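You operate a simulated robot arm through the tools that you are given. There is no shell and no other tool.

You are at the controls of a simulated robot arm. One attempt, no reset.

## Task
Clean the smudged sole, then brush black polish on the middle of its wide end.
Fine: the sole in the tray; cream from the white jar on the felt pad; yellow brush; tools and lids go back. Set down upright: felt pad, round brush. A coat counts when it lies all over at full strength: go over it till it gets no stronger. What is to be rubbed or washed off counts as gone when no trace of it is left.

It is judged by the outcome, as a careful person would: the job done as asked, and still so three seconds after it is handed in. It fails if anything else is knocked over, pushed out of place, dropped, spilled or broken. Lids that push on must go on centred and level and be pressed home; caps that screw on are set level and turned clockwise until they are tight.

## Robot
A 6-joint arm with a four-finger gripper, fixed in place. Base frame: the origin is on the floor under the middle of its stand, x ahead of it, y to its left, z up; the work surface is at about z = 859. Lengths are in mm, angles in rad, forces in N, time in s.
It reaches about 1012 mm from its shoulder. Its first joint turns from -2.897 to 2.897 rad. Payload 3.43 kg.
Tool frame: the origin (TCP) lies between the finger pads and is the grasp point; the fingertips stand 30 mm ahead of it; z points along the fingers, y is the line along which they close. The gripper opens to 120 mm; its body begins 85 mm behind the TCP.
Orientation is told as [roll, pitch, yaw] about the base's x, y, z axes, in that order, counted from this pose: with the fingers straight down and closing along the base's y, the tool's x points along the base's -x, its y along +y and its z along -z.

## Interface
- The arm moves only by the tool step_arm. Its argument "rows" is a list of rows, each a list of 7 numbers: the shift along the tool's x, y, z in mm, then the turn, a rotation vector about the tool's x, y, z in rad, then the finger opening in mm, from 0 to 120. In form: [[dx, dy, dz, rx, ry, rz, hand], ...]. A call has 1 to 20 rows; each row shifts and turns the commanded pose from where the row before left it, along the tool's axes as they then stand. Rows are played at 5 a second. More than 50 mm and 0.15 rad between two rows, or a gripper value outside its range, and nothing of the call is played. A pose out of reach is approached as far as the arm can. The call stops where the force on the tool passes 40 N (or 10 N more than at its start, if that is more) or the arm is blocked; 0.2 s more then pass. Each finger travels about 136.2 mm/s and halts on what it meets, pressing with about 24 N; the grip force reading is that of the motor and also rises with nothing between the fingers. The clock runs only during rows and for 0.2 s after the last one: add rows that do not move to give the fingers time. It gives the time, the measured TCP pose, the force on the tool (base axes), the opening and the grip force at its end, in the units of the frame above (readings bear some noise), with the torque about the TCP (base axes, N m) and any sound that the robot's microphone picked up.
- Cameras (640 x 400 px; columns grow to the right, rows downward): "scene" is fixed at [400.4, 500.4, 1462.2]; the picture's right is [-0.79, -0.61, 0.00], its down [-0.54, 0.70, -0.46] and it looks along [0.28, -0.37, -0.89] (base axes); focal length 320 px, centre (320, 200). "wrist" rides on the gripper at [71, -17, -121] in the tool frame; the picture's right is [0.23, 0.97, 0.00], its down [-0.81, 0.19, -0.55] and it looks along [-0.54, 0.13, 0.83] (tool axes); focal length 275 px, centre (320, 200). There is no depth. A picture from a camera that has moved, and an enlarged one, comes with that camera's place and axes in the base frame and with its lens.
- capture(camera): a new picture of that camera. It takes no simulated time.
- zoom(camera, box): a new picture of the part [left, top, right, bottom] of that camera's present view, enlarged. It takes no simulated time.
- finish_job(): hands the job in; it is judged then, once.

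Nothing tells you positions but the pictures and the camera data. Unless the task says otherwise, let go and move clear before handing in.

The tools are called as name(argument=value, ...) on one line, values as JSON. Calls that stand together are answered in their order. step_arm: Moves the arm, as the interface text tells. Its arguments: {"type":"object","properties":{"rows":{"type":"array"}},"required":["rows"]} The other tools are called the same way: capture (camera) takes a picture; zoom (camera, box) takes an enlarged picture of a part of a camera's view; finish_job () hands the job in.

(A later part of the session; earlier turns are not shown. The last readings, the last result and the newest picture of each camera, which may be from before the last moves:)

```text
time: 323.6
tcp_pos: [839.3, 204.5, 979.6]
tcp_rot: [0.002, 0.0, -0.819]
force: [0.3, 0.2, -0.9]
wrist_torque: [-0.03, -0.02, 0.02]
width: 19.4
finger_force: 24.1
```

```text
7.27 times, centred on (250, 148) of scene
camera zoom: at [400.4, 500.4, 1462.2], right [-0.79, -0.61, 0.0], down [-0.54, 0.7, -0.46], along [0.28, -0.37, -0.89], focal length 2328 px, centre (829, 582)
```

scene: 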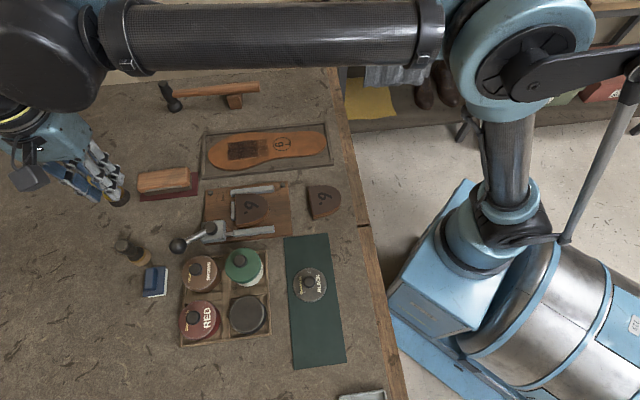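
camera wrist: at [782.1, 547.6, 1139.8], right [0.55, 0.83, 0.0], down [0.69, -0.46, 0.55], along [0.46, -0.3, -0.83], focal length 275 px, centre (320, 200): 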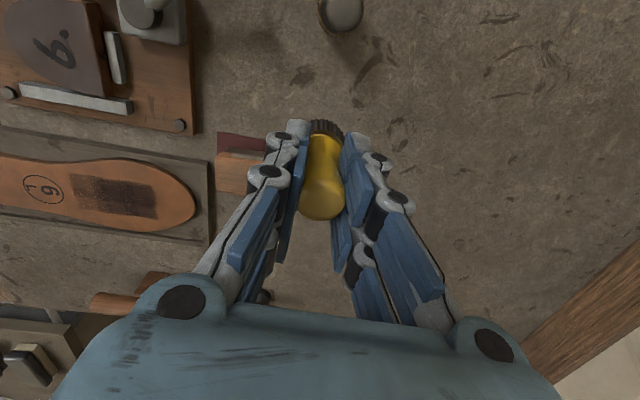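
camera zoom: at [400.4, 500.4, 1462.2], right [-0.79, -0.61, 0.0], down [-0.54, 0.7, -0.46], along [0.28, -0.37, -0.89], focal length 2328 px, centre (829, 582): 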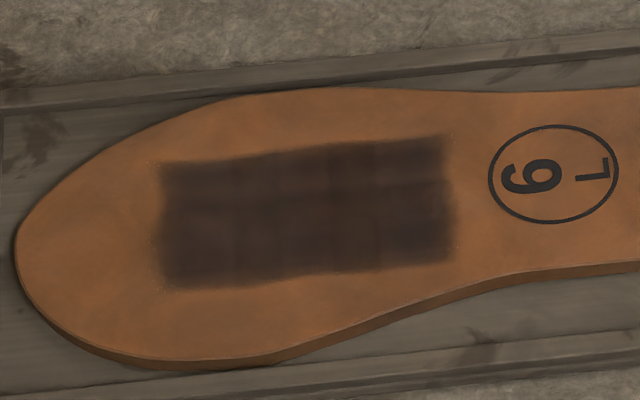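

The last full load made no visible change over the patch, so the coat has reached full strength all over. Next I return the brush to its place.

step_arm(rows=[[0, 0, -42, 0, 0, 0, 8], [31, 30, 0, 0, 0, 0, 8], [31, 30, 0, 0, 0, 0, 8], [31, 30, 0, 0, 0, 0, 8], [31, 30, 0, 0, 0, 0, 8], [31, 30, 0, 0, 0, 0, 8], [31, 30, 0, 0, 0, 0, 8], [31.1, 29.7, 0, 0, 0, 0, 8], [0, 0, 30, 0, 0, 0, 8], [0, 0, 30, 0, 0, 0, 8], [0, 0, 25, 0, 0, 0, 8], [0, 0, 0, 0, 0, 0, 8], [0, 0, 0, 0, 0, 0, 8]])

capture(camera="wrist")

zoom(camera="scene", box=[90, 130, 230, 240])

```text
time: 326.4
tcp_pos: [844.0, 507.3, 937.8]
tcp_rot: [0.001, 0.001, -0.822]
force: [-0.3, -0.1, -0.1]
wrist_torque: [0.04, 0.0, -0.03]
width: 19.2
finger_force: 23.9
```

```text
taken
camera wrist: at [781.8, 548.1, 1057.4], right [0.55, 0.83, 0.0], down [0.69, -0.46, 0.55], along [0.46, -0.3, -0.83], focal length 275 px, centre (320, 200)
```

wrist: 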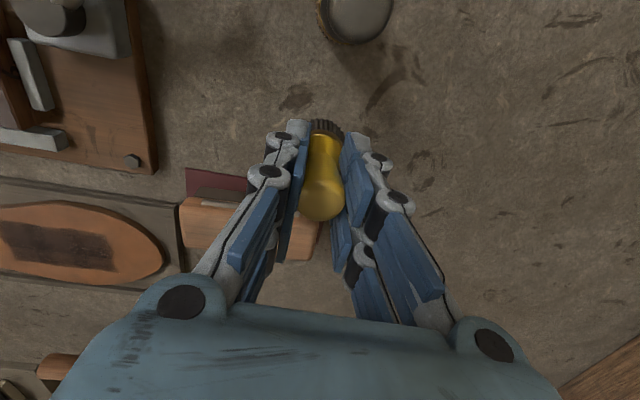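

```text
3.64 times, centred on (160, 185) of scene
camera zoom: at [400.4, 500.4, 1462.2], right [-0.79, -0.61, 0.0], down [-0.54, 0.7, -0.46], along [0.28, -0.37, -0.89], focal length 1164 px, centre (902, 254)
```

zoom: 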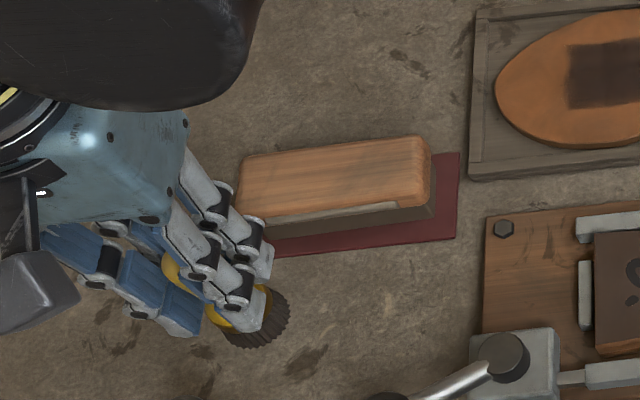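

I'm above the brush's spot. I lower it to the table gently.

step_arm(rows=[[-1.5, 0.3, 5, 0, 0, 0, 8], [0, 0, 5, 0, 0, 0, 8], [0, 0, 3, 0, 0, 0, 8], [0, 0, 0, 0, 0, 0, 8], [0, 0, 0, 0, 0, 0, 8]])

step_arm(rows=[[0, 0, 1, 0, 0, 0, 8], [0, 0, 0, 0, 0, 0, 8]])

zoom(camera="wrist", box=[220, 60, 420, 220])

```text
time: 327.6
tcp_pos: [846.3, 505.7, 924.1]
tcp_rot: [0.002, 0.001, -0.82]
force: [0.5, 0.5, -0.7]
wrist_torque: [-0.01, 0.03, 0.0]
width: 19.5
finger_force: 23.6
```

```text
time: 328.2
tcp_pos: [846.0, 506.3, 922.7]
tcp_rot: [0.002, 0.001, -0.82]
force: [0.1, 0.4, 0.2]
wrist_torque: [0.02, 0.01, -0.03]
width: 19.7
finger_force: 23.8
```

```text
2.50 times, centred on (320, 140) of wrist
camera zoom: at [784.2, 547.1, 1042.3], right [0.55, 0.83, 0.0], down [0.69, -0.46, 0.55], along [0.46, -0.3, -0.83], focal length 688 px, centre (320, 350)
```

zoom: 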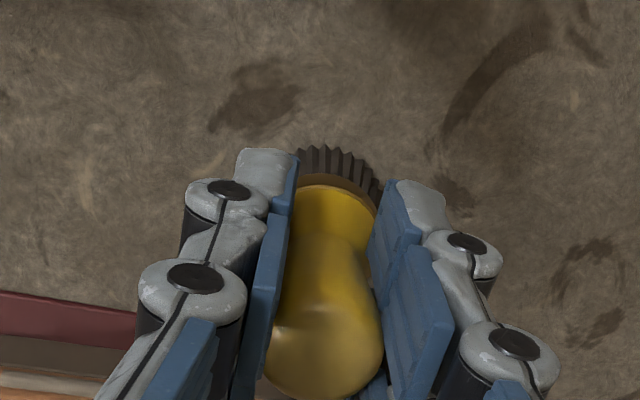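

step_arm(rows=[[0.9, -0.8, 0.5, 0, 0, 0, 8], [0, 0, 0, 0, 0, 0, 8]])

step_arm(rows=[[0, 0, 0.5, 0, 0, 0, 8], [0, 0, 0, 0, 0, 0, 8]])

```text
time: 328.8
tcp_pos: [845.8, 504.9, 923.1]
tcp_rot: [0.0, 0.001, -0.822]
force: [0.5, 0.6, 0.1]
wrist_torque: [0.0, 0.02, -0.01]
width: 19.5
finger_force: 24.4
```

```text
time: 329.4
tcp_pos: [846.0, 504.9, 922.6]
tcp_rot: [0.004, 0.0, -0.82]
force: [0.0, 0.2, 1.3]
wrist_torque: [-0.01, 0.02, 0.01]
width: 19.6
finger_force: 23.5
```

step_arm(rows=[[0, 0, 0.4, 0, 0, 0, 8], [0, 0, 0, 0, 0, 0, 8]])

step_arm(rows=[[0, 0, 0.3, 0, 0, 0, 8], [0, 0, 0, 0, 0, 0, 8]])

```text
time: 330.0
tcp_pos: [844.9, 506.3, 921.6]
tcp_rot: [0.004, 0.0, -0.819]
force: [0.3, 1.2, 11.1]
wrist_torque: [-0.02, -0.06, -0.01]
width: 19.8
finger_force: 23.6
```

```text
time: 330.6
tcp_pos: [845.0, 505.3, 921.6]
tcp_rot: [0.004, -0.001, -0.818]
force: [0.3, 4.1, 20.1]
wrist_torque: [0.16, -0.01, -0.03]
width: 19.4
finger_force: 24.5
```

The brush stands on the table. I ease off and open the fingers gradually.

step_arm(rows=[[0, 0, -0.5, 0, 0, 0, 8], [0, 0, 0, 0, 0, 0, 20], [0, 0, 0, 0, 0, 0, 24], [0, 0, 0, 0, 0, 0, 30], [0, 0, 0, 0, 0, 0, 40], [0, 0, 0, 0, 0, 0, 50], [0, 0, 0, 0, 0, 0, 50]])

zoom(camera="wrist", box=[200, 60, 440, 240])

zoom(camera="scene", box=[90, 150, 200, 240])

```text
time: 332.2
tcp_pos: [845.8, 506.3, 921.3]
tcp_rot: [0.002, 0.0, -0.82]
force: [-0.5, -0.4, -0.2]
wrist_torque: [0.02, 0.01, 0.03]
width: 50.1
finger_force: 0.1
```

```text
2.22 times, centred on (320, 150) of wrist
camera zoom: at [783.1, 546.6, 1040.7], right [0.55, 0.83, 0.0], down [0.69, -0.46, 0.55], along [0.46, -0.3, -0.83], focal length 612 px, centre (320, 311)
```

zoom: 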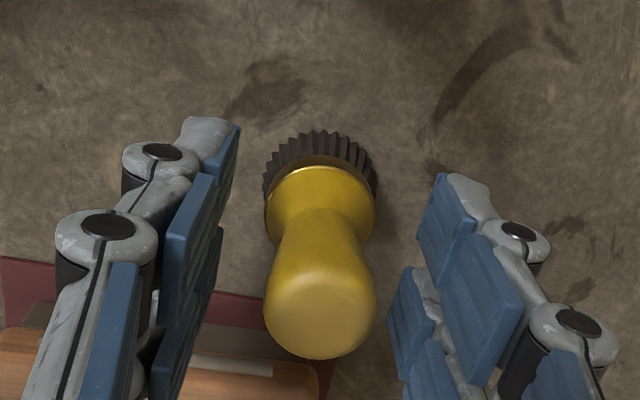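

```text
4.44 times, centred on (145, 195) of scene
camera zoom: at [400.4, 500.4, 1462.2], right [-0.79, -0.61, 0.0], down [-0.54, 0.7, -0.46], along [0.28, -0.37, -0.89], focal length 1422 px, centre (1098, 222)
```

zoom: 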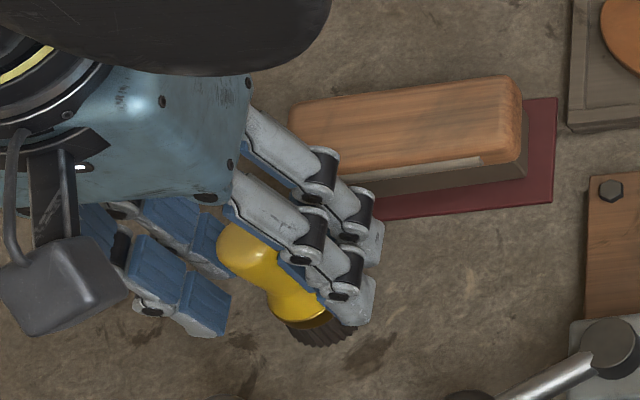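

The brush stands upright by itself. I rise straight up and check it from above.

step_arm(rows=[[0, 0, -10, 0, 0, 0, 54], [0, 0, -25, 0, 0, 0, 60], [0, 0, -40, 0, 0, 0, 60], [0, 0, -45, 0, 0, 0, 60], [0, 0, 0, 0, 0, 0, 60], [0, 0, 0, 0, 0, 0, 60]])

capture(camera="wrist")

capture(camera="scene")

```text
time: 333.6
tcp_pos: [844.0, 504.0, 1042.7]
tcp_rot: [0.001, -0.001, -0.818]
force: [0.5, -0.5, 0.3]
wrist_torque: [0.01, 0.05, 0.04]
width: 60.1
finger_force: 0.1
```

```text
taken
camera wrist: at [782.3, 545.6, 1161.6], right [0.55, 0.83, 0.0], down [0.69, -0.46, 0.55], along [0.46, -0.3, -0.83], focal length 275 px, centre (320, 200)
```

wrist: 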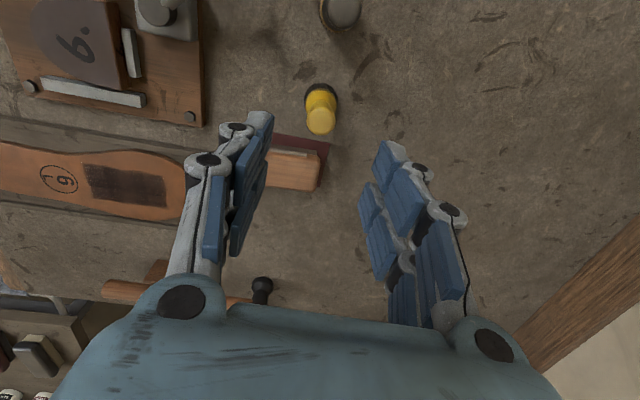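

```text
taken
```

scene: 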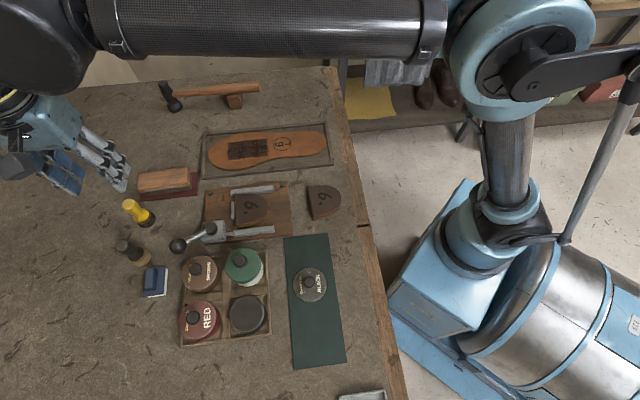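

The brush stands in its old place. Next I turn the hand back and go to the black lid on the mat to close the jar.

step_arm(rows=[[0, 0, 0, 0, 0, -0.1367, 60], [0, 0, 0, 0, 0, -0.1367, 60], [0, 0, 0, 0, 0, -0.1367, 60], [0, 0, 0, 0, 0, -0.1367, 60], [0, 0, 0, 0, 0, -0.1367, 60], [0, 0, 0, 0, 0, -0.1365, 60], [43.4, -12.5, 0, 0, 0, 0, 60], [43.4, -12.5, 0, 0, 0, 0, 60], [43.4, -12.5, 0, 0, 0, 0, 60], [43.4, -12.5, 0, 0, 0, 0, 60], [43.4, -12.5, 0, 0, 0, 0, 60], [43.4, -12.5, 0, 0, 0, 0, 60], [43.4, -12.5, 0, 0, 0, 0, 60], [43.3, -12.6, 0, 0, 0, 0, 50], [0, 0, 40, 0, 0, 0, 50], [0, 0, 40, 0, 0, 0, 50], [0, 0, 15, 0, 0, 0, 50], [0, 0, 0, 0, 0, 0, 50], [0, 0, 0, 0, 0, 0, 50]])

capture(camera="wrist")

```text
time: 337.6
tcp_pos: [496.8, 405.1, 947.2]
tcp_rot: [0.003, -0.002, 0.0]
force: [0.2, 0.1, 0.4]
wrist_torque: [0.01, 0.0, 0.05]
width: 49.9
finger_force: 0.0
```

```text
taken
camera wrist: at [425.6, 388.2, 1066.0], right [-0.23, 0.97, 0.0], down [0.81, 0.19, 0.55], along [0.54, 0.13, -0.83], focal length 275 px, centre (320, 200)
```

wrist: 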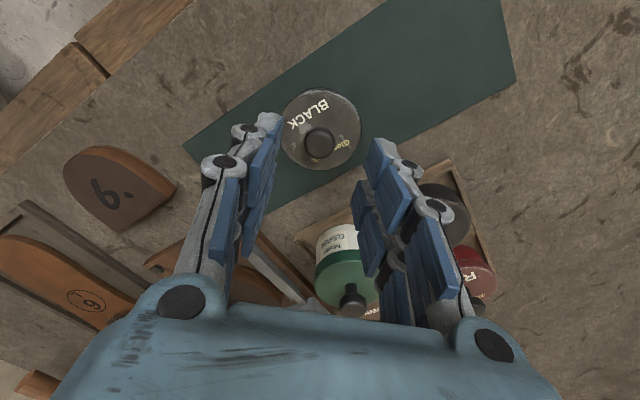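

I'm right above the earlier grip pose. I descend.

step_arm(rows=[[0, 0, 15, 0, 0, 0, 50], [0, 0, 13, 0, 0, 0, 50], [0, 0, 8, 0, 0, 0, 50], [0, 0, 0, 0, 0, 0, 50], [0, 0, 0, 0, 0, 0, 50]])

zoom(camera="wrist", box=[220, 60, 420, 220])

```text
time: 338.8
tcp_pos: [498.7, 404.6, 911.8]
tcp_rot: [0.003, -0.003, 0.0]
force: [-0.8, 0.4, 0.2]
wrist_torque: [-0.02, -0.01, 0.03]
width: 50.0
finger_force: 0.1
```

```text
2.50 times, centred on (320, 140) of wrist
camera zoom: at [426.0, 387.9, 1030.2], right [-0.23, 0.97, 0.0], down [0.81, 0.19, 0.55], along [0.54, 0.13, -0.83], focal length 688 px, centre (320, 350)
```

zoom: 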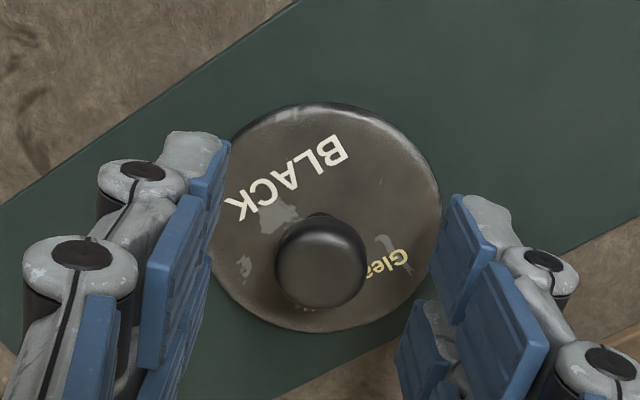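

step_arm(rows=[[0.9, 0.3, 3, 0, 0, 0, 50], [0, 0, 2, 0, 0, 0, 50], [0, 0, 1.3, 0, 0, 0, 50], [0, 0, 0, 0, 0, 0, 50], [0, 0, 0, 0, 0, 0, 50]])

zoom(camera="wrist", box=[220, 60, 420, 220])

```text
time: 340.0
tcp_pos: [497.4, 405.0, 903.4]
tcp_rot: [0.003, -0.001, 0.0]
force: [0.5, -0.3, 0.3]
wrist_torque: [-0.02, -0.02, 0.04]
width: 50.0
finger_force: 0.0
```

```text
2.50 times, centred on (320, 140) of wrist
camera zoom: at [425.1, 389.5, 1022.9], right [-0.23, 0.97, 0.0], down [0.81, 0.19, 0.55], along [0.54, 0.13, -0.83], focal length 688 px, centre (320, 350)
```

zoom: 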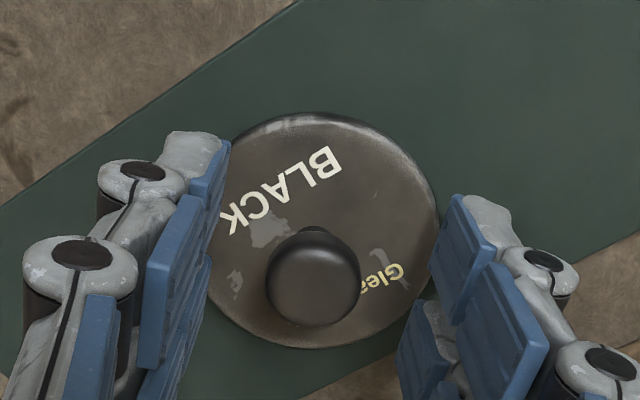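

I correct 1.3 mm in y and close on the knob.

step_arm(rows=[[0, -1.3, 0, 0, 0, 0, 50], [0, 0, 0, 0, 0, 0, 50], [0, 0, 0, 0, 0, 0, 10], [0, 0, 0, 0, 0, 0, 10], [0, 0, 0, 0, 0, 0, 10], [0, 0, 0, 0, 0, 0, 10]])

zoom(camera="wrist", box=[220, 60, 420, 220])

```text
time: 341.4
tcp_pos: [497.4, 404.4, 903.7]
tcp_rot: [0.002, -0.002, 0.0]
force: [0.0, -0.2, 0.0]
wrist_torque: [0.01, -0.01, 0.0]
width: 17.6
finger_force: 24.2
```

```text
2.50 times, centred on (320, 140) of wrist
camera zoom: at [425.5, 388.2, 1023.1], right [-0.23, 0.97, 0.0], down [0.81, 0.19, 0.55], along [0.54, 0.13, -0.83], focal length 688 px, centre (320, 350)
```

zoom: 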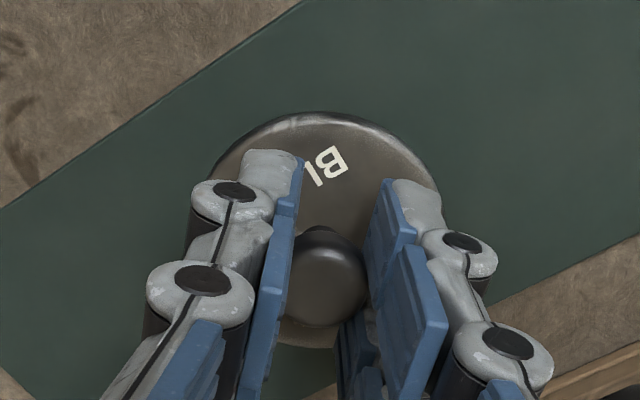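

The lid is gripped as before. I lift it and move to where I can see the black jar's mouth from nearly overhead, to align exactly.

step_arm(rows=[[0, 0, -5, 0, 0, 0, 10], [0, 0, -20, 0, 0, 0, 10], [0, 0, -45, 0, 0, 0, 10], [0, 0, -44, 0, 0, 0, 10], [-28, 36.2, 0, 0, 0, 0, 10], [-28, 36.2, 0, 0, 0, 0, 10], [-28, 36.2, 0, 0, 0, 0, 10], [0, 0, 0, 0, 0, 0, 10], [0, 0, 0, 0, 0, 0, 10]])

capture(camera="wrist")

zoom(camera="wrist", box=[240, 0, 400, 120])

zoom(camera="scene", box=[170, 240, 310, 350])

```text
time: 343.4
tcp_pos: [580.9, 511.1, 1020.0]
tcp_rot: [0.001, -0.001, 0.0]
force: [-0.4, 0.8, 0.1]
wrist_torque: [-0.03, 0.0, 0.0]
width: 17.5
finger_force: 24.6
```

```text
taken
camera wrist: at [508.1, 494.2, 1139.0], right [-0.23, 0.97, 0.0], down [0.81, 0.19, 0.55], along [0.54, 0.13, -0.83], focal length 275 px, centre (320, 200)
```

wrist: 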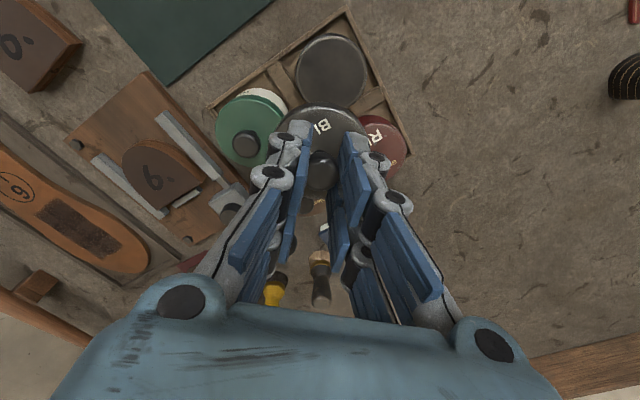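

```text
3.33 times, centred on (320, 60) of wrist
camera zoom: at [508.1, 494.2, 1139.0], right [-0.23, 0.97, 0.0], down [0.81, 0.19, 0.55], along [0.54, 0.13, -0.83], focal length 918 px, centre (320, 667)
```

zoom: 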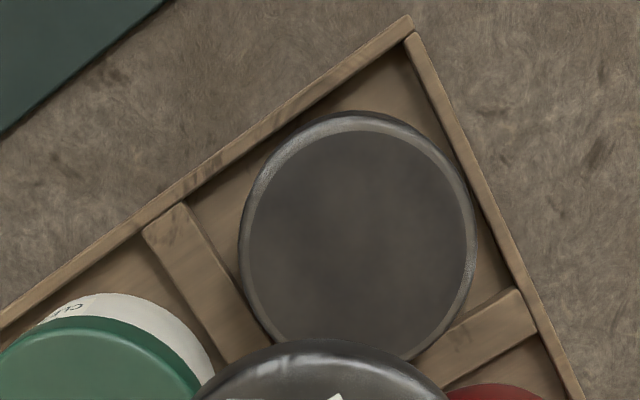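

```text
3.64 times, centred on (240, 295) of scene
camera zoom: at [400.4, 500.4, 1462.2], right [-0.79, -0.61, 0.0], down [-0.54, 0.7, -0.46], along [0.28, -0.37, -0.89], focal length 1164 px, centre (611, -146)
```

zoom: 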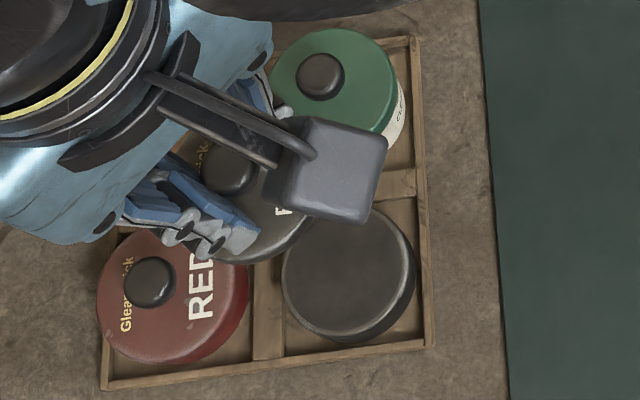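

The jar's mouth is centred near (543.6, 512.3). Next I move the lid over it and lower to about 17 mm above its seat.

step_arm(rows=[[33.9, 0.9, 0, 0, 0, 0, 10], [0, 0, 25, 0, 0, 0, 10], [0, 0, 25, 0, 0, 0, 10], [0, 0, 16, 0, 0, 0, 10], [0, 0, 0, 0, 0, 0, 10], [0, 0, 0, 0, 0, 0, 10]])

zoom(camera="wrist", box=[220, 60, 420, 220])

zoom(camera="scene", box=[190, 270, 300, 350])

```text
time: 344.8
tcp_pos: [548.3, 512.9, 952.7]
tcp_rot: [0.001, -0.003, 0.0]
force: [0.1, -0.2, -0.1]
wrist_torque: [0.02, 0.01, 0.0]
width: 17.5
finger_force: 24.0
```

```text
2.50 times, centred on (320, 140) of wrist
camera zoom: at [475.6, 496.1, 1071.7], right [-0.23, 0.97, 0.0], down [0.81, 0.19, 0.55], along [0.54, 0.13, -0.83], focal length 688 px, centre (320, 350)
```

zoom: 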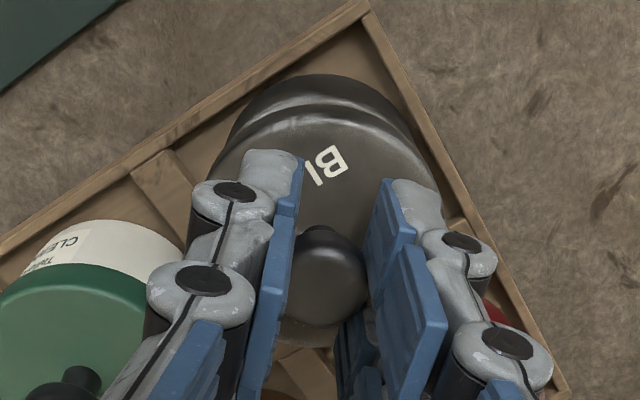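

```text
5.00 times, centred on (245, 310) of scene
camera zoom: at [400.4, 500.4, 1462.2], right [-0.79, -0.61, 0.0], down [-0.54, 0.7, -0.46], along [0.28, -0.37, -0.89], focal length 1600 px, centre (695, -350)
```

zoom: 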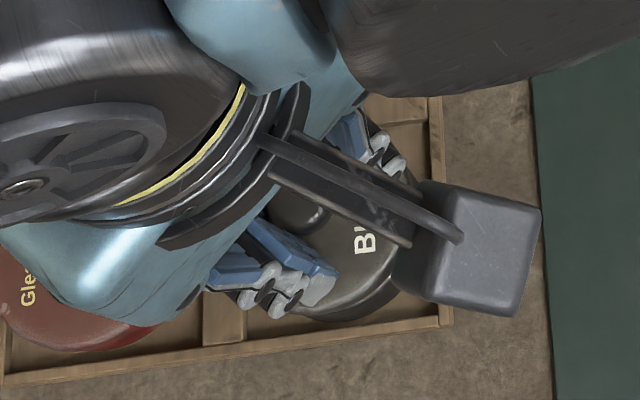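

I correct slightly and lower towards the seat in steps.

step_arm(rows=[[1.4, -1, 4, 0, 0, 0, 10], [0, 0, 4, 0, 0, 0, 10], [0, 0, 2, 0, 0, 0, 10], [0, 0, 0, 0, 0, 0, 10], [0, 0, 0, 0, 0, 0, 10]])

zoom(camera="wrist", box=[250, 70, 390, 170])

zoom(camera="scene", box=[215, 285, 285, 340])

```text
time: 346.0
tcp_pos: [546.2, 512.5, 941.4]
tcp_rot: [0.004, -0.001, 0.0]
force: [0.0, -0.4, 0.1]
wrist_torque: [-0.03, 0.03, 0.0]
width: 17.4
finger_force: 24.2
```

```text
4.00 times, centred on (320, 120) of wrist
camera zoom: at [473.5, 495.4, 1060.4], right [-0.23, 0.97, 0.0], down [0.81, 0.19, 0.55], along [0.54, 0.13, -0.83], focal length 1101 px, centre (320, 520)
```

zoom: 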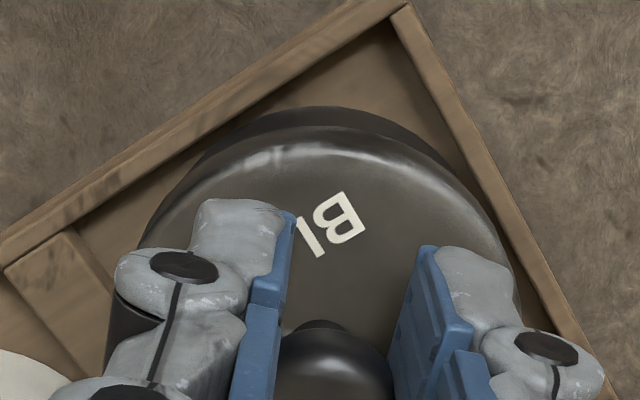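

```text
7.27 times, centred on (250, 312) of scene
camera zoom: at [400.4, 500.4, 1462.2], right [-0.79, -0.61, 0.0], down [-0.54, 0.7, -0.46], along [0.28, -0.37, -0.89], focal length 2328 px, centre (829, -618)
```

zoom: 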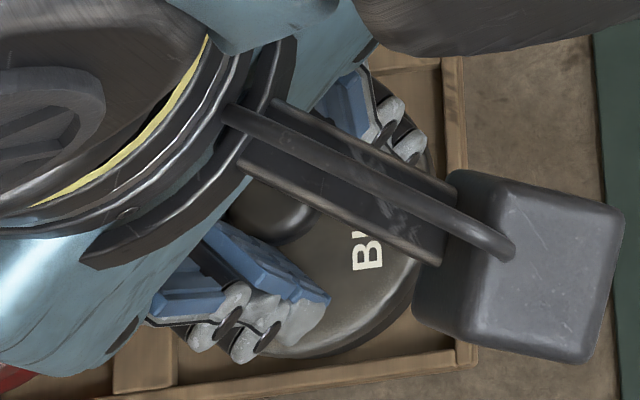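

It looks centred. I lower in 1 mm steps, listening for the snap.

step_arm(rows=[[-0.5, -0.2, 1.2, 0, 0, 0, 10], [0, 0, 0, 0, 0, 0, 10]])

step_arm(rows=[[0, 0, 1, 0, 0, 0, 10], [0, 0, 0, 0, 0, 0, 10]])

step_arm(rows=[[0, 0, 1, 0, 0, 0, 10], [0, 0, 0, 0, 0, 0, 10]])

zoom(camera="wrist", box=[250, 70, 390, 170])

```text
time: 346.6
tcp_pos: [544.7, 511.3, 940.2]
tcp_rot: [0.002, -0.002, 0.0]
force: [-0.3, -0.6, 0.4]
wrist_torque: [-0.02, 0.01, 0.04]
width: 17.1
finger_force: 24.1
```

```text
time: 347.2
tcp_pos: [547.1, 512.6, 939.0]
tcp_rot: [0.003, -0.001, 0.0]
force: [0.5, 0.7, -0.1]
wrist_torque: [0.03, -0.01, 0.01]
width: 17.5
finger_force: 23.6
```

```text
time: 347.8
tcp_pos: [546.9, 511.8, 938.2]
tcp_rot: [0.001, -0.003, 0.0]
force: [0.0, 0.9, -1.1]
wrist_torque: [-0.02, 0.0, -0.02]
width: 17.6
finger_force: 23.4
```

```text
4.00 times, centred on (320, 120) of wrist
camera zoom: at [473.9, 495.6, 1057.5], right [-0.23, 0.97, 0.0], down [0.81, 0.19, 0.55], along [0.54, 0.13, -0.83], focal length 1101 px, centre (320, 520)
```

zoom: 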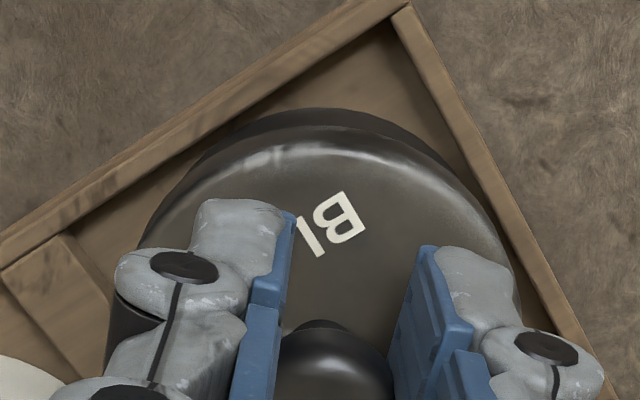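

step_arm(rows=[[0, 0, 0.7, 0, 0, 0, 10], [0, 0, 0, 0, 0, 0, 10]])

step_arm(rows=[[0, 0, 0.7, 0, 0, 0, 10], [0, 0, 0, 0, 0, 0, 10]])

```text
time: 348.4
tcp_pos: [546.3, 511.8, 937.1]
tcp_rot: [0.002, -0.003, 0.001]
force: [0.0, 0.4, -0.3]
wrist_torque: [-0.02, 0.01, 0.01]
width: 17.3
finger_force: 24.4
```

```text
time: 349.0
tcp_pos: [545.5, 511.8, 939.1]
tcp_rot: [0.001, -0.002, 0.0]
force: [-0.9, -0.1, 0.4]
wrist_torque: [-0.02, 0.01, 0.03]
width: 17.5
finger_force: 24.0
```

step_arm(rows=[[0, 0, 0.7, 0, 0, 0, 10], [0, 0, 0, 0, 0, 0, 10]])

step_arm(rows=[[0, 0, 0.6, 0, 0, 0, 10], [0, 0, 0, 0, 0, 0, 10]])

zoom(camera="wrist", box=[250, 70, 390, 170])

zoom(camera="scene", box=[215, 285, 285, 340])

```text
time: 349.6
tcp_pos: [546.4, 512.9, 936.7]
tcp_rot: [0.002, -0.003, 0.001]
force: [-0.7, -0.2, -1.2]
wrist_torque: [0.02, 0.02, 0.01]
width: 17.2
finger_force: 23.6
```

```text
time: 350.2
tcp_pos: [547.6, 512.7, 936.1]
tcp_rot: [0.002, -0.001, 0.001]
force: [0.5, -1.0, 0.8]
wrist_torque: [-0.02, 0.01, 0.0]
width: 17.4
finger_force: 23.7
```

```text
4.00 times, centred on (320, 120) of wrist
camera zoom: at [474.5, 496.0, 1055.2], right [-0.23, 0.97, 0.0], down [0.81, 0.19, 0.55], along [0.54, 0.13, -0.83], focal length 1101 px, centre (320, 520)
```

zoom: 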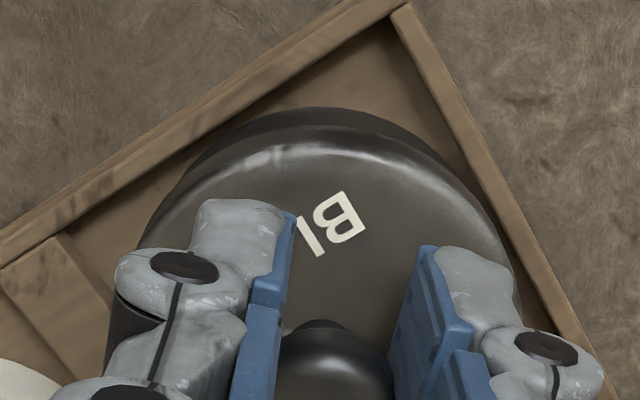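

```text
7.27 times, centred on (250, 312) of scene
camera zoom: at [400.4, 500.4, 1462.2], right [-0.79, -0.61, 0.0], down [-0.54, 0.7, -0.46], along [0.28, -0.37, -0.89], focal length 2328 px, centre (829, -618)
```

zoom: 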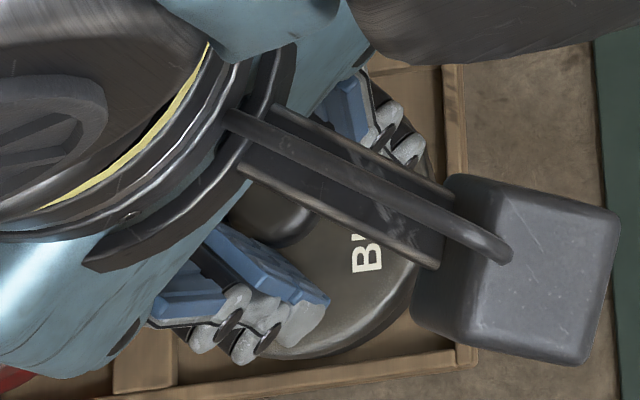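

Still no resistance at the original seated height. I continue in half-millimetre steps.

step_arm(rows=[[0, 0, 0.6, 0, 0, 0, 10], [0, 0, 0, 0, 0, 0, 10]])

step_arm(rows=[[0, 0, 0.6, 0, 0, 0, 10], [0, 0, 0, 0, 0, 0, 10]])

```text
time: 350.8
tcp_pos: [547.8, 513.4, 936.0]
tcp_rot: [0.003, -0.002, -0.001]
force: [-0.1, 0.1, 0.0]
wrist_torque: [-0.04, 0.0, 0.03]
width: 17.4
finger_force: 23.7
```

```text
time: 351.4
tcp_pos: [547.1, 511.9, 934.9]
tcp_rot: [0.002, -0.001, 0.0]
force: [-0.3, -0.9, 0.5]
wrist_torque: [0.03, 0.0, 0.01]
width: 17.0
finger_force: 23.9
```

step_arm(rows=[[0, 0, 0.5, 0, 0, 0, 10], [0, 0, 0, 0, 0, 0, 10]])

step_arm(rows=[[0, 0, 0.5, 0, 0, 0, 10], [0, 0, 0, 0, 0, 0, 10]])

zoom(camera="wrist", box=[250, 70, 390, 170])

zoom(camera="scene", box=[225, 300, 285, 340])

```text
time: 352.0
tcp_pos: [546.4, 512.7, 933.9]
tcp_rot: [0.001, -0.001, 0.0]
force: [0.9, -0.4, -0.6]
wrist_torque: [0.02, -0.01, -0.03]
width: 17.2
finger_force: 24.3
```

```text
time: 352.6
tcp_pos: [546.4, 512.1, 934.0]
tcp_rot: [0.002, -0.001, 0.0]
force: [-1.8, 2.0, 4.6]
wrist_torque: [0.03, 0.06, 0.0]
width: 16.9
finger_force: 24.0
```

```text
4.00 times, centred on (320, 120) of wrist
camera zoom: at [474.2, 495.9, 1053.3], right [-0.23, 0.97, 0.0], down [0.81, 0.19, 0.55], along [0.54, 0.13, -0.83], focal length 1101 px, centre (320, 520)
```

zoom: 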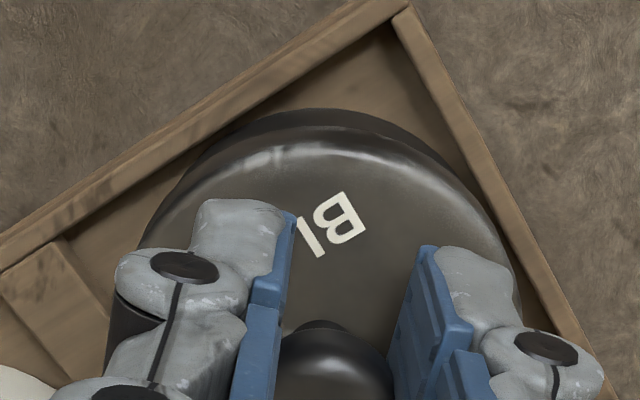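

```text
10.00 times, centred on (255, 320) of scene
camera zoom: at [400.4, 500.4, 1462.2], right [-0.79, -0.61, 0.0], down [-0.54, 0.7, -0.46], along [0.28, -0.37, -0.89], focal length 3200 px, centre (970, -1000)
```

zoom: 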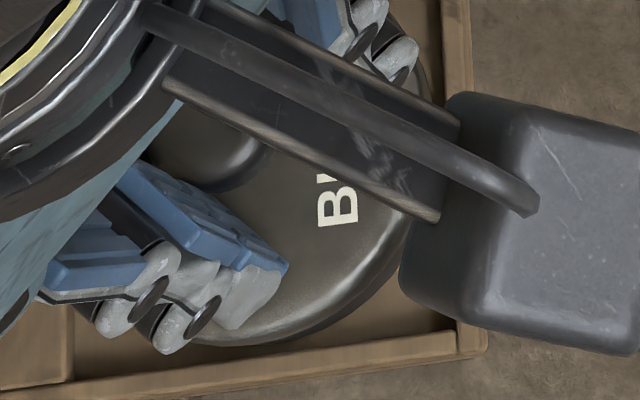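

Contact begins at 4.6 N. I press a bit further for the snap.

step_arm(rows=[[0, 0, 0.4, 0, 0, 0, 10], [0, 0, 0, 0, 0, 0, 10]])

```text
time: 353.2
tcp_pos: [546.9, 512.8, 934.7]
tcp_rot: [0.001, 0.0, 0.0]
force: [-1.0, -1.9, 7.8]
wrist_torque: [-0.03, 0.0, 0.01]
width: 17.1
finger_force: 23.6
```

step_arm(rows=[[0, 0, 0.4, 0, 0, 0, 10], [0, 0, 0, 0, 0, 0, 10]])

```text
time: 353.8
tcp_pos: [546.8, 512.8, 933.8]
tcp_rot: [0.001, -0.003, 0.001]
force: [-0.2, 1.1, 13.8]
wrist_torque: [0.03, -0.03, 0.01]
width: 17.3
finger_force: 24.4
```

step_arm(rows=[[0, 0, 0.4, 0, 0, 0, 10], [0, 0, 0, 0, 0, 0, 10]])

zoom(camera="wrist", box=[250, 70, 390, 170])

```text
time: 354.4
tcp_pos: [545.4, 511.4, 933.5]
tcp_rot: [0.0, -0.002, 0.0]
force: [3.7, 2.0, 25.3]
wrist_torque: [0.08, -0.1, -0.02]
width: 17.2
finger_force: 23.7
```

```text
4.00 times, centred on (320, 120) of wrist
camera zoom: at [473.9, 495.9, 1052.5], right [-0.23, 0.97, 0.0], down [0.81, 0.19, 0.56], along [0.54, 0.13, -0.83], focal length 1101 px, centre (320, 520)
```

zoom: 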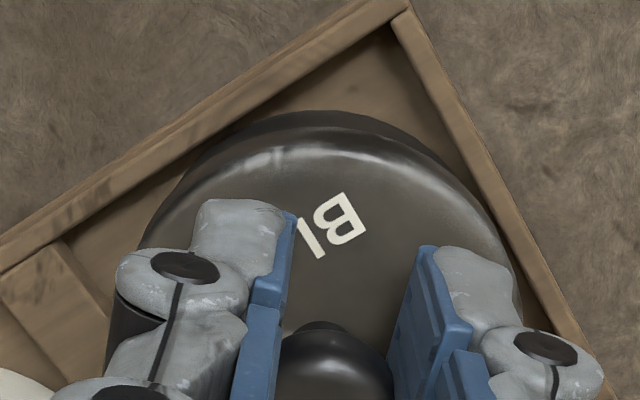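

There's firm contact at 25 N but no snap, and the hand is 3 mm lower than when the lid was seated, so the lid must be slightly off centre. From the lettering's position in view I estimate it needs about (+2, -2) mm. I raise a little and shift.

step_arm(rows=[[0, 0, -5, 0, 0, 0, 10], [-1.6, -1.8, 0, 0, 0, 0, 10], [0, 0, 0, 0, 0, 0, 10], [0, 0, 0, 0, 0, 0, 10]])

capture(camera="wrist")

zoom(camera="wrist", box=[220, 60, 420, 220])

```text
time: 355.4
tcp_pos: [548.3, 511.7, 937.7]
tcp_rot: [0.003, -0.001, 0.0]
force: [-0.9, 0.3, 0.5]
wrist_torque: [-0.02, 0.06, 0.0]
width: 17.2
finger_force: 24.2
```

```text
taken
camera wrist: at [476.2, 494.7, 1056.4], right [-0.23, 0.97, 0.0], down [0.81, 0.19, 0.55], along [0.54, 0.13, -0.83], focal length 275 px, centre (320, 200)
```

wrist: 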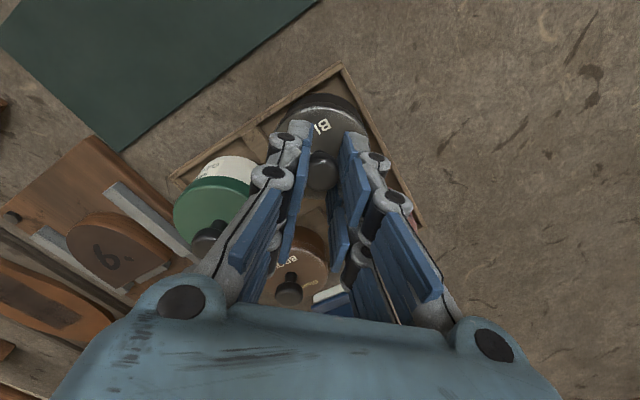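

```text
2.50 times, centred on (320, 140) of wrist
camera zoom: at [476.2, 494.7, 1056.4], right [-0.23, 0.97, 0.0], down [0.81, 0.19, 0.55], along [0.54, 0.13, -0.83], focal length 688 px, centre (320, 350)
```

zoom: 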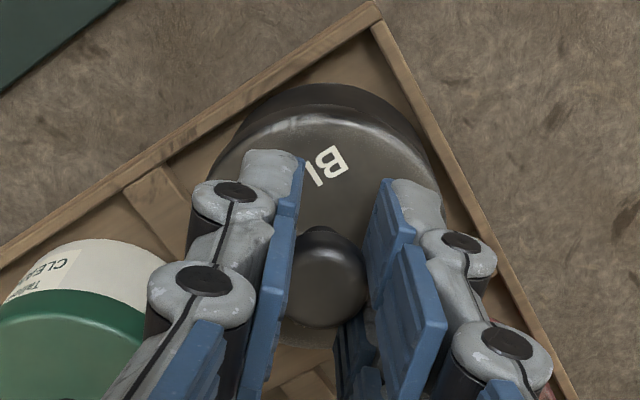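

By comparing how much of the jar's side shows beyond the lid now and at the start, the lid seems well placed in this position. I lower again in small steps.

step_arm(rows=[[0, 0, 0.8, 0, 0, 0, 10], [0, 0, 0, 0, 0, 0, 10]])

step_arm(rows=[[0, 0, 0.6, 0, 0, 0, 10], [0, 0, 0, 0, 0, 0, 10]])

```text
time: 356.0
tcp_pos: [549.4, 510.6, 936.3]
tcp_rot: [0.001, -0.002, 0.0]
force: [0.3, 0.0, -0.7]
wrist_torque: [0.01, 0.0, 0.04]
width: 17.3
finger_force: 23.9
```

```text
time: 356.6
tcp_pos: [548.1, 510.5, 937.5]
tcp_rot: [0.001, -0.001, -0.001]
force: [-0.4, 0.1, 0.0]
wrist_torque: [0.0, 0.01, 0.02]
width: 17.4
finger_force: 24.0
```

step_arm(rows=[[0, 0, 0.6, 0, 0, 0, 10], [0, 0, 0, 0, 0, 0, 10]])

step_arm(rows=[[0, 0, 0.6, 0, 0, 0, 10], [0, 0, 0, 0, 0, 0, 10]])

zoom(camera="wrist", box=[270, 75, 370, 145])

zoom(camera="scene", box=[225, 300, 285, 340])

```text
time: 357.2
tcp_pos: [548.3, 511.3, 936.1]
tcp_rot: [0.004, -0.003, 0.0]
force: [-0.2, 0.2, -0.3]
wrist_torque: [0.0, 0.02, 0.02]
width: 17.4
finger_force: 23.8
```

```text
time: 357.8
tcp_pos: [547.8, 510.2, 935.3]
tcp_rot: [0.002, -0.004, -0.001]
force: [-0.6, -0.5, -0.4]
wrist_torque: [-0.01, 0.03, -0.04]
width: 17.4
finger_force: 23.8
```

```text
5.71 times, centred on (320, 110) of wrist
camera zoom: at [476.1, 494.1, 1054.4], right [-0.23, 0.97, 0.0], down [0.81, 0.19, 0.55], along [0.54, 0.13, -0.83], focal length 1573 px, centre (320, 714)
```

zoom: 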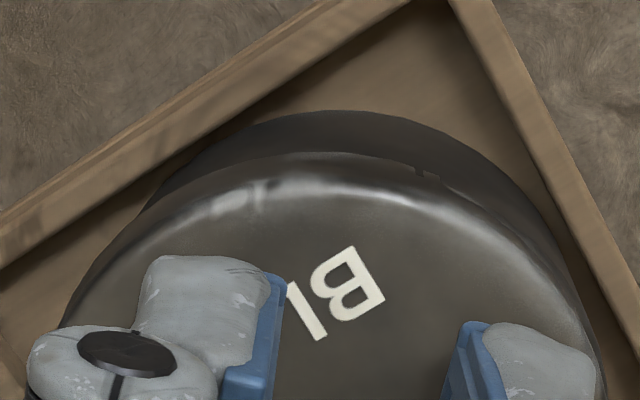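

```text
10.00 times, centred on (255, 320) of scene
camera zoom: at [400.4, 500.4, 1462.2], right [-0.79, -0.61, 0.0], down [-0.54, 0.7, -0.46], along [0.28, -0.37, -0.89], focal length 3200 px, centre (970, -1000)
```

zoom: 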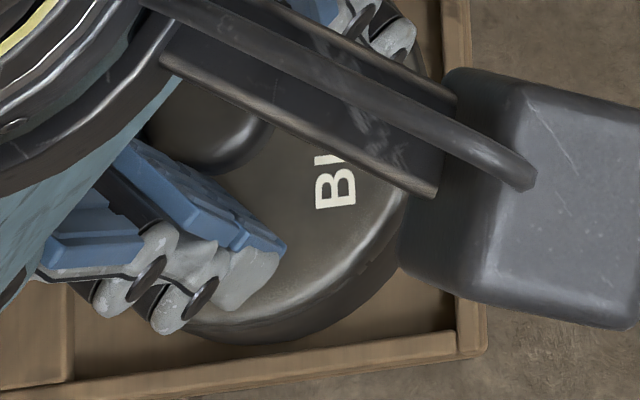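

Now I can see the jar's rim poking out on the +y side of the lid, so the lid is too far towards -y. I raise slightly and shift +1.5 mm in y.

step_arm(rows=[[0, 0, -2, 0, 0, 0, 10], [0, 1.6, 0, 0, 0, 0, 10], [0, 0, 2, 0, 0, 0, 10], [0, 0, 0, 0, 0, 0, 10], [0, 0, 0, 0, 0, 0, 10]])

zoom(camera="wrist", box=[270, 75, 370, 145])

zoom(camera="scene", box=[225, 300, 285, 340])

```text
time: 359.0
tcp_pos: [548.1, 513.7, 935.1]
tcp_rot: [0.002, -0.003, -0.001]
force: [0.7, 0.5, -0.9]
wrist_torque: [0.01, -0.06, 0.0]
width: 17.4
finger_force: 23.6
```

```text
5.71 times, centred on (320, 110) of wrist
camera zoom: at [476.0, 496.2, 1054.5], right [-0.23, 0.97, 0.0], down [0.81, 0.19, 0.55], along [0.54, 0.13, -0.83], focal length 1573 px, centre (320, 714)
```

zoom: 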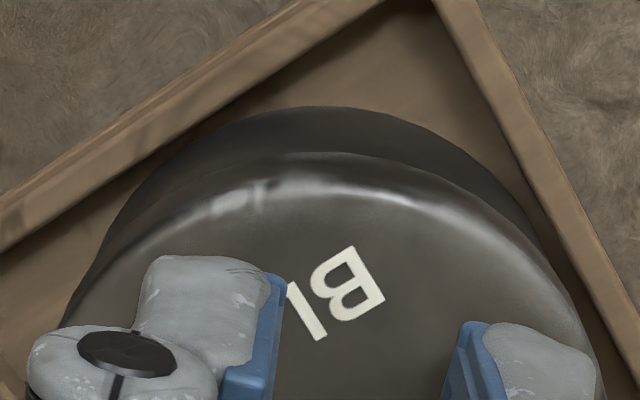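

```text
10.00 times, centred on (255, 320) of scene
camera zoom: at [400.4, 500.4, 1462.2], right [-0.79, -0.61, 0.0], down [-0.54, 0.7, -0.46], along [0.28, -0.37, -0.89], focal length 3200 px, centre (970, -1000)
```

zoom: 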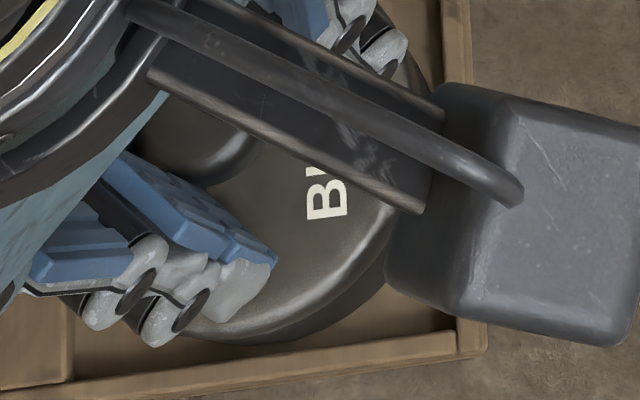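

Now the lid sits symmetrically over the jar with no overlap showing. I lower in small steps.

step_arm(rows=[[0, 0, 0.5, 0, 0, 0, 10], [0, 0, 0, 0, 0, 0, 10]])

step_arm(rows=[[0, 0, 0.5, 0, 0, 0, 10], [0, 0, 0, 0, 0, 0, 10]])

zoom(camera="wrist", box=[270, 75, 370, 145])

```text
time: 359.6
tcp_pos: [548.0, 512.6, 934.0]
tcp_rot: [0.001, -0.002, 0.001]
force: [-0.1, -0.2, -1.1]
wrist_torque: [-0.02, -0.04, 0.02]
width: 17.5
finger_force: 24.4
```

```text
time: 360.2
tcp_pos: [549.3, 512.7, 934.7]
tcp_rot: [0.002, -0.002, 0.001]
force: [0.2, -0.2, -0.1]
wrist_torque: [0.01, -0.01, 0.0]
width: 17.2
finger_force: 23.4
```

```text
5.71 times, centred on (320, 110) of wrist
camera zoom: at [476.1, 495.8, 1053.4], right [-0.23, 0.97, 0.0], down [0.81, 0.19, 0.55], along [0.54, 0.13, -0.83], focal length 1573 px, centre (320, 714)
```

zoom: 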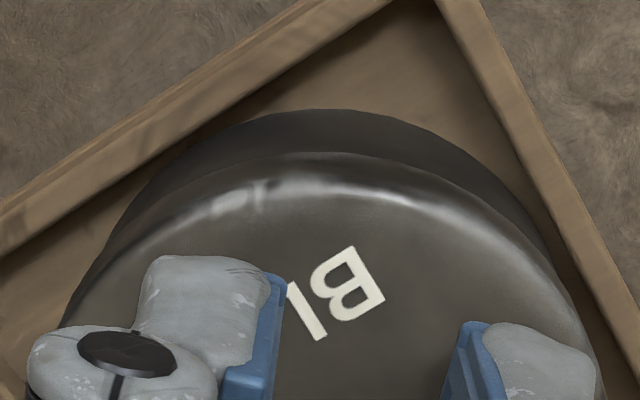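

step_arm(rows=[[0, 0, 0.5, 0, 0, 0, 10], [0, 0, 0, 0, 0, 0, 10]])

step_arm(rows=[[0, 0, 0.5, 0, 0, 0, 10], [0, 0, 0, 0, 0, 0, 10]])

zoom(camera="wrist", box=[270, 75, 370, 145])

zoom(camera="scene", box=[215, 285, 285, 340])

```text
time: 360.8
tcp_pos: [548.1, 512.6, 934.6]
tcp_rot: [0.002, -0.002, 0.001]
force: [0.2, -0.1, -1.1]
wrist_torque: [0.01, -0.01, 0.0]
width: 17.3
finger_force: 23.7
```

```text
time: 361.4
tcp_pos: [548.4, 511.9, 934.0]
tcp_rot: [0.002, -0.002, -0.001]
force: [1.3, 1.3, 11.6]
wrist_torque: [0.05, -0.04, 0.02]
width: 17.2
finger_force: 24.0
```

```text
5.71 times, centred on (320, 110) of wrist
camera zoom: at [475.8, 495.7, 1052.5], right [-0.23, 0.97, 0.0], down [0.81, 0.19, 0.55], along [0.54, 0.13, -0.83], focal length 1573 px, centre (320, 714)
```

zoom: 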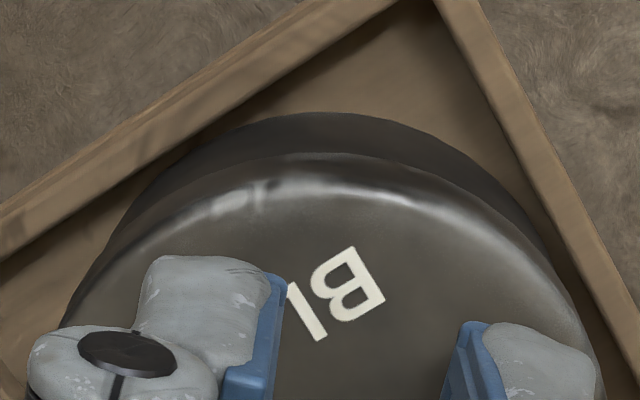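

```text
7.27 times, centred on (250, 312) of scene
camera zoom: at [400.4, 500.4, 1462.2], right [-0.79, -0.61, 0.0], down [-0.54, 0.7, -0.46], along [0.28, -0.37, -0.89], focal length 2328 px, centre (829, -618)
```

zoom: 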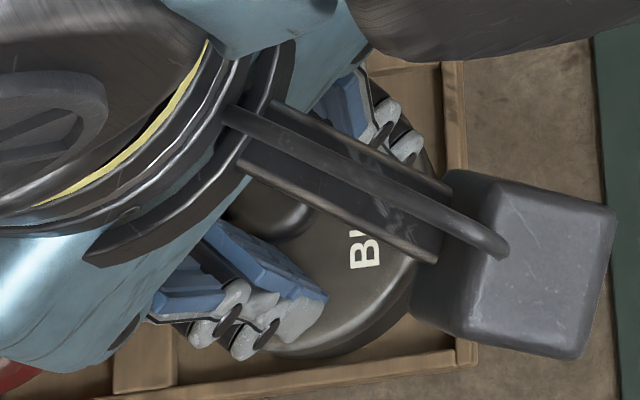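

Contact at 11.6 N. I press slightly more.

step_arm(rows=[[0, 0, 0.3, 0, 0, 0, 10], [0, 0, 0, 0, 0, 0, 10]])

```text
time: 362.0
tcp_pos: [547.3, 512.0, 934.5]
tcp_rot: [0.001, -0.003, 0.0]
force: [0.4, 1.8, 15.8]
wrist_torque: [0.03, 0.05, 0.03]
width: 17.3
finger_force: 24.4
```

step_arm(rows=[[0, 0, 0.4, 0, 0, 0, 10], [0, 0, 0, 0, 0, 0, 10]])

```text
time: 362.6
tcp_pos: [548.3, 510.9, 933.5]
tcp_rot: [0.001, -0.001, 0.0]
force: [2.0, 1.2, 29.7]
wrist_torque: [0.05, 0.05, -0.01]
width: 17.2
finger_force: 23.6
```

There's still no snap at 30 N. The lid is resting on the jar at seat height, so I ease off, let go and look at how it sits.

step_arm(rows=[[0, 0, -0.8, 0, 0, 0, 10], [0, 0, 0, 0, 0, 0, 10], [0, 0, 0, 0, 0, 0, 20], [0, 0, 0, 0, 0, 0, 30], [0, 0, 0, 0, 0, 0, 46], [0, 0, 0, 0, 0, 0, 46]])

zoom(camera="wrist", box=[220, 60, 420, 220])

zoom(camera="wrist", box=[270, 75, 370, 145])

```text
time: 364.0
tcp_pos: [548.0, 511.2, 932.6]
tcp_rot: [0.002, -0.001, 0.001]
force: [0.3, 0.1, 0.0]
wrist_torque: [0.0, -0.02, -0.01]
width: 46.1
finger_force: 0.1
heard: snap
```

```text
2.50 times, centred on (320, 140) of wrist
camera zoom: at [475.7, 495.8, 1052.1], right [-0.23, 0.97, 0.0], down [0.81, 0.19, 0.55], along [0.54, 0.13, -0.83], focal length 688 px, centre (320, 350)
```

zoom: 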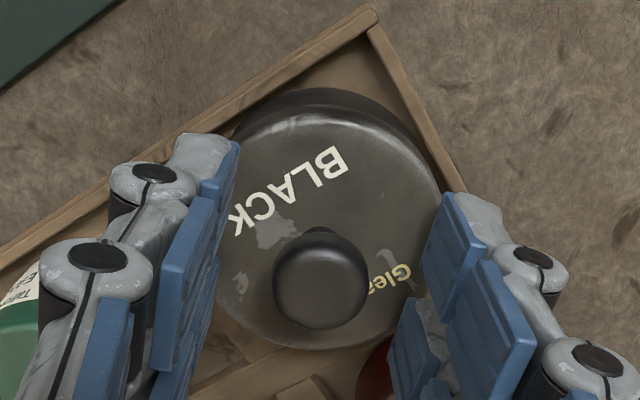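

```text
5.71 times, centred on (320, 110) of wrist
camera zoom: at [475.7, 495.8, 1052.1], right [-0.23, 0.97, 0.0], down [0.81, 0.19, 0.55], along [0.54, 0.13, -0.83], focal length 1573 px, centre (320, 714)
```

zoom: 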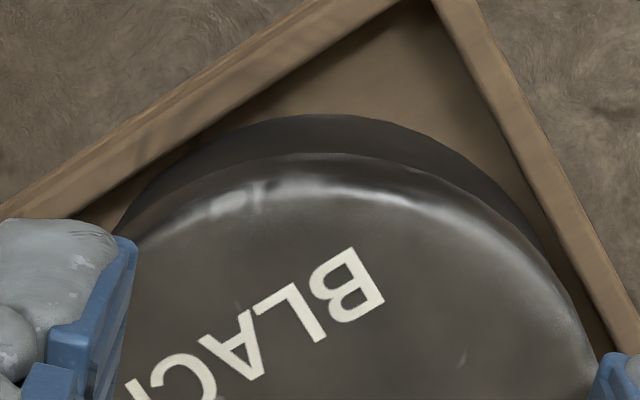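

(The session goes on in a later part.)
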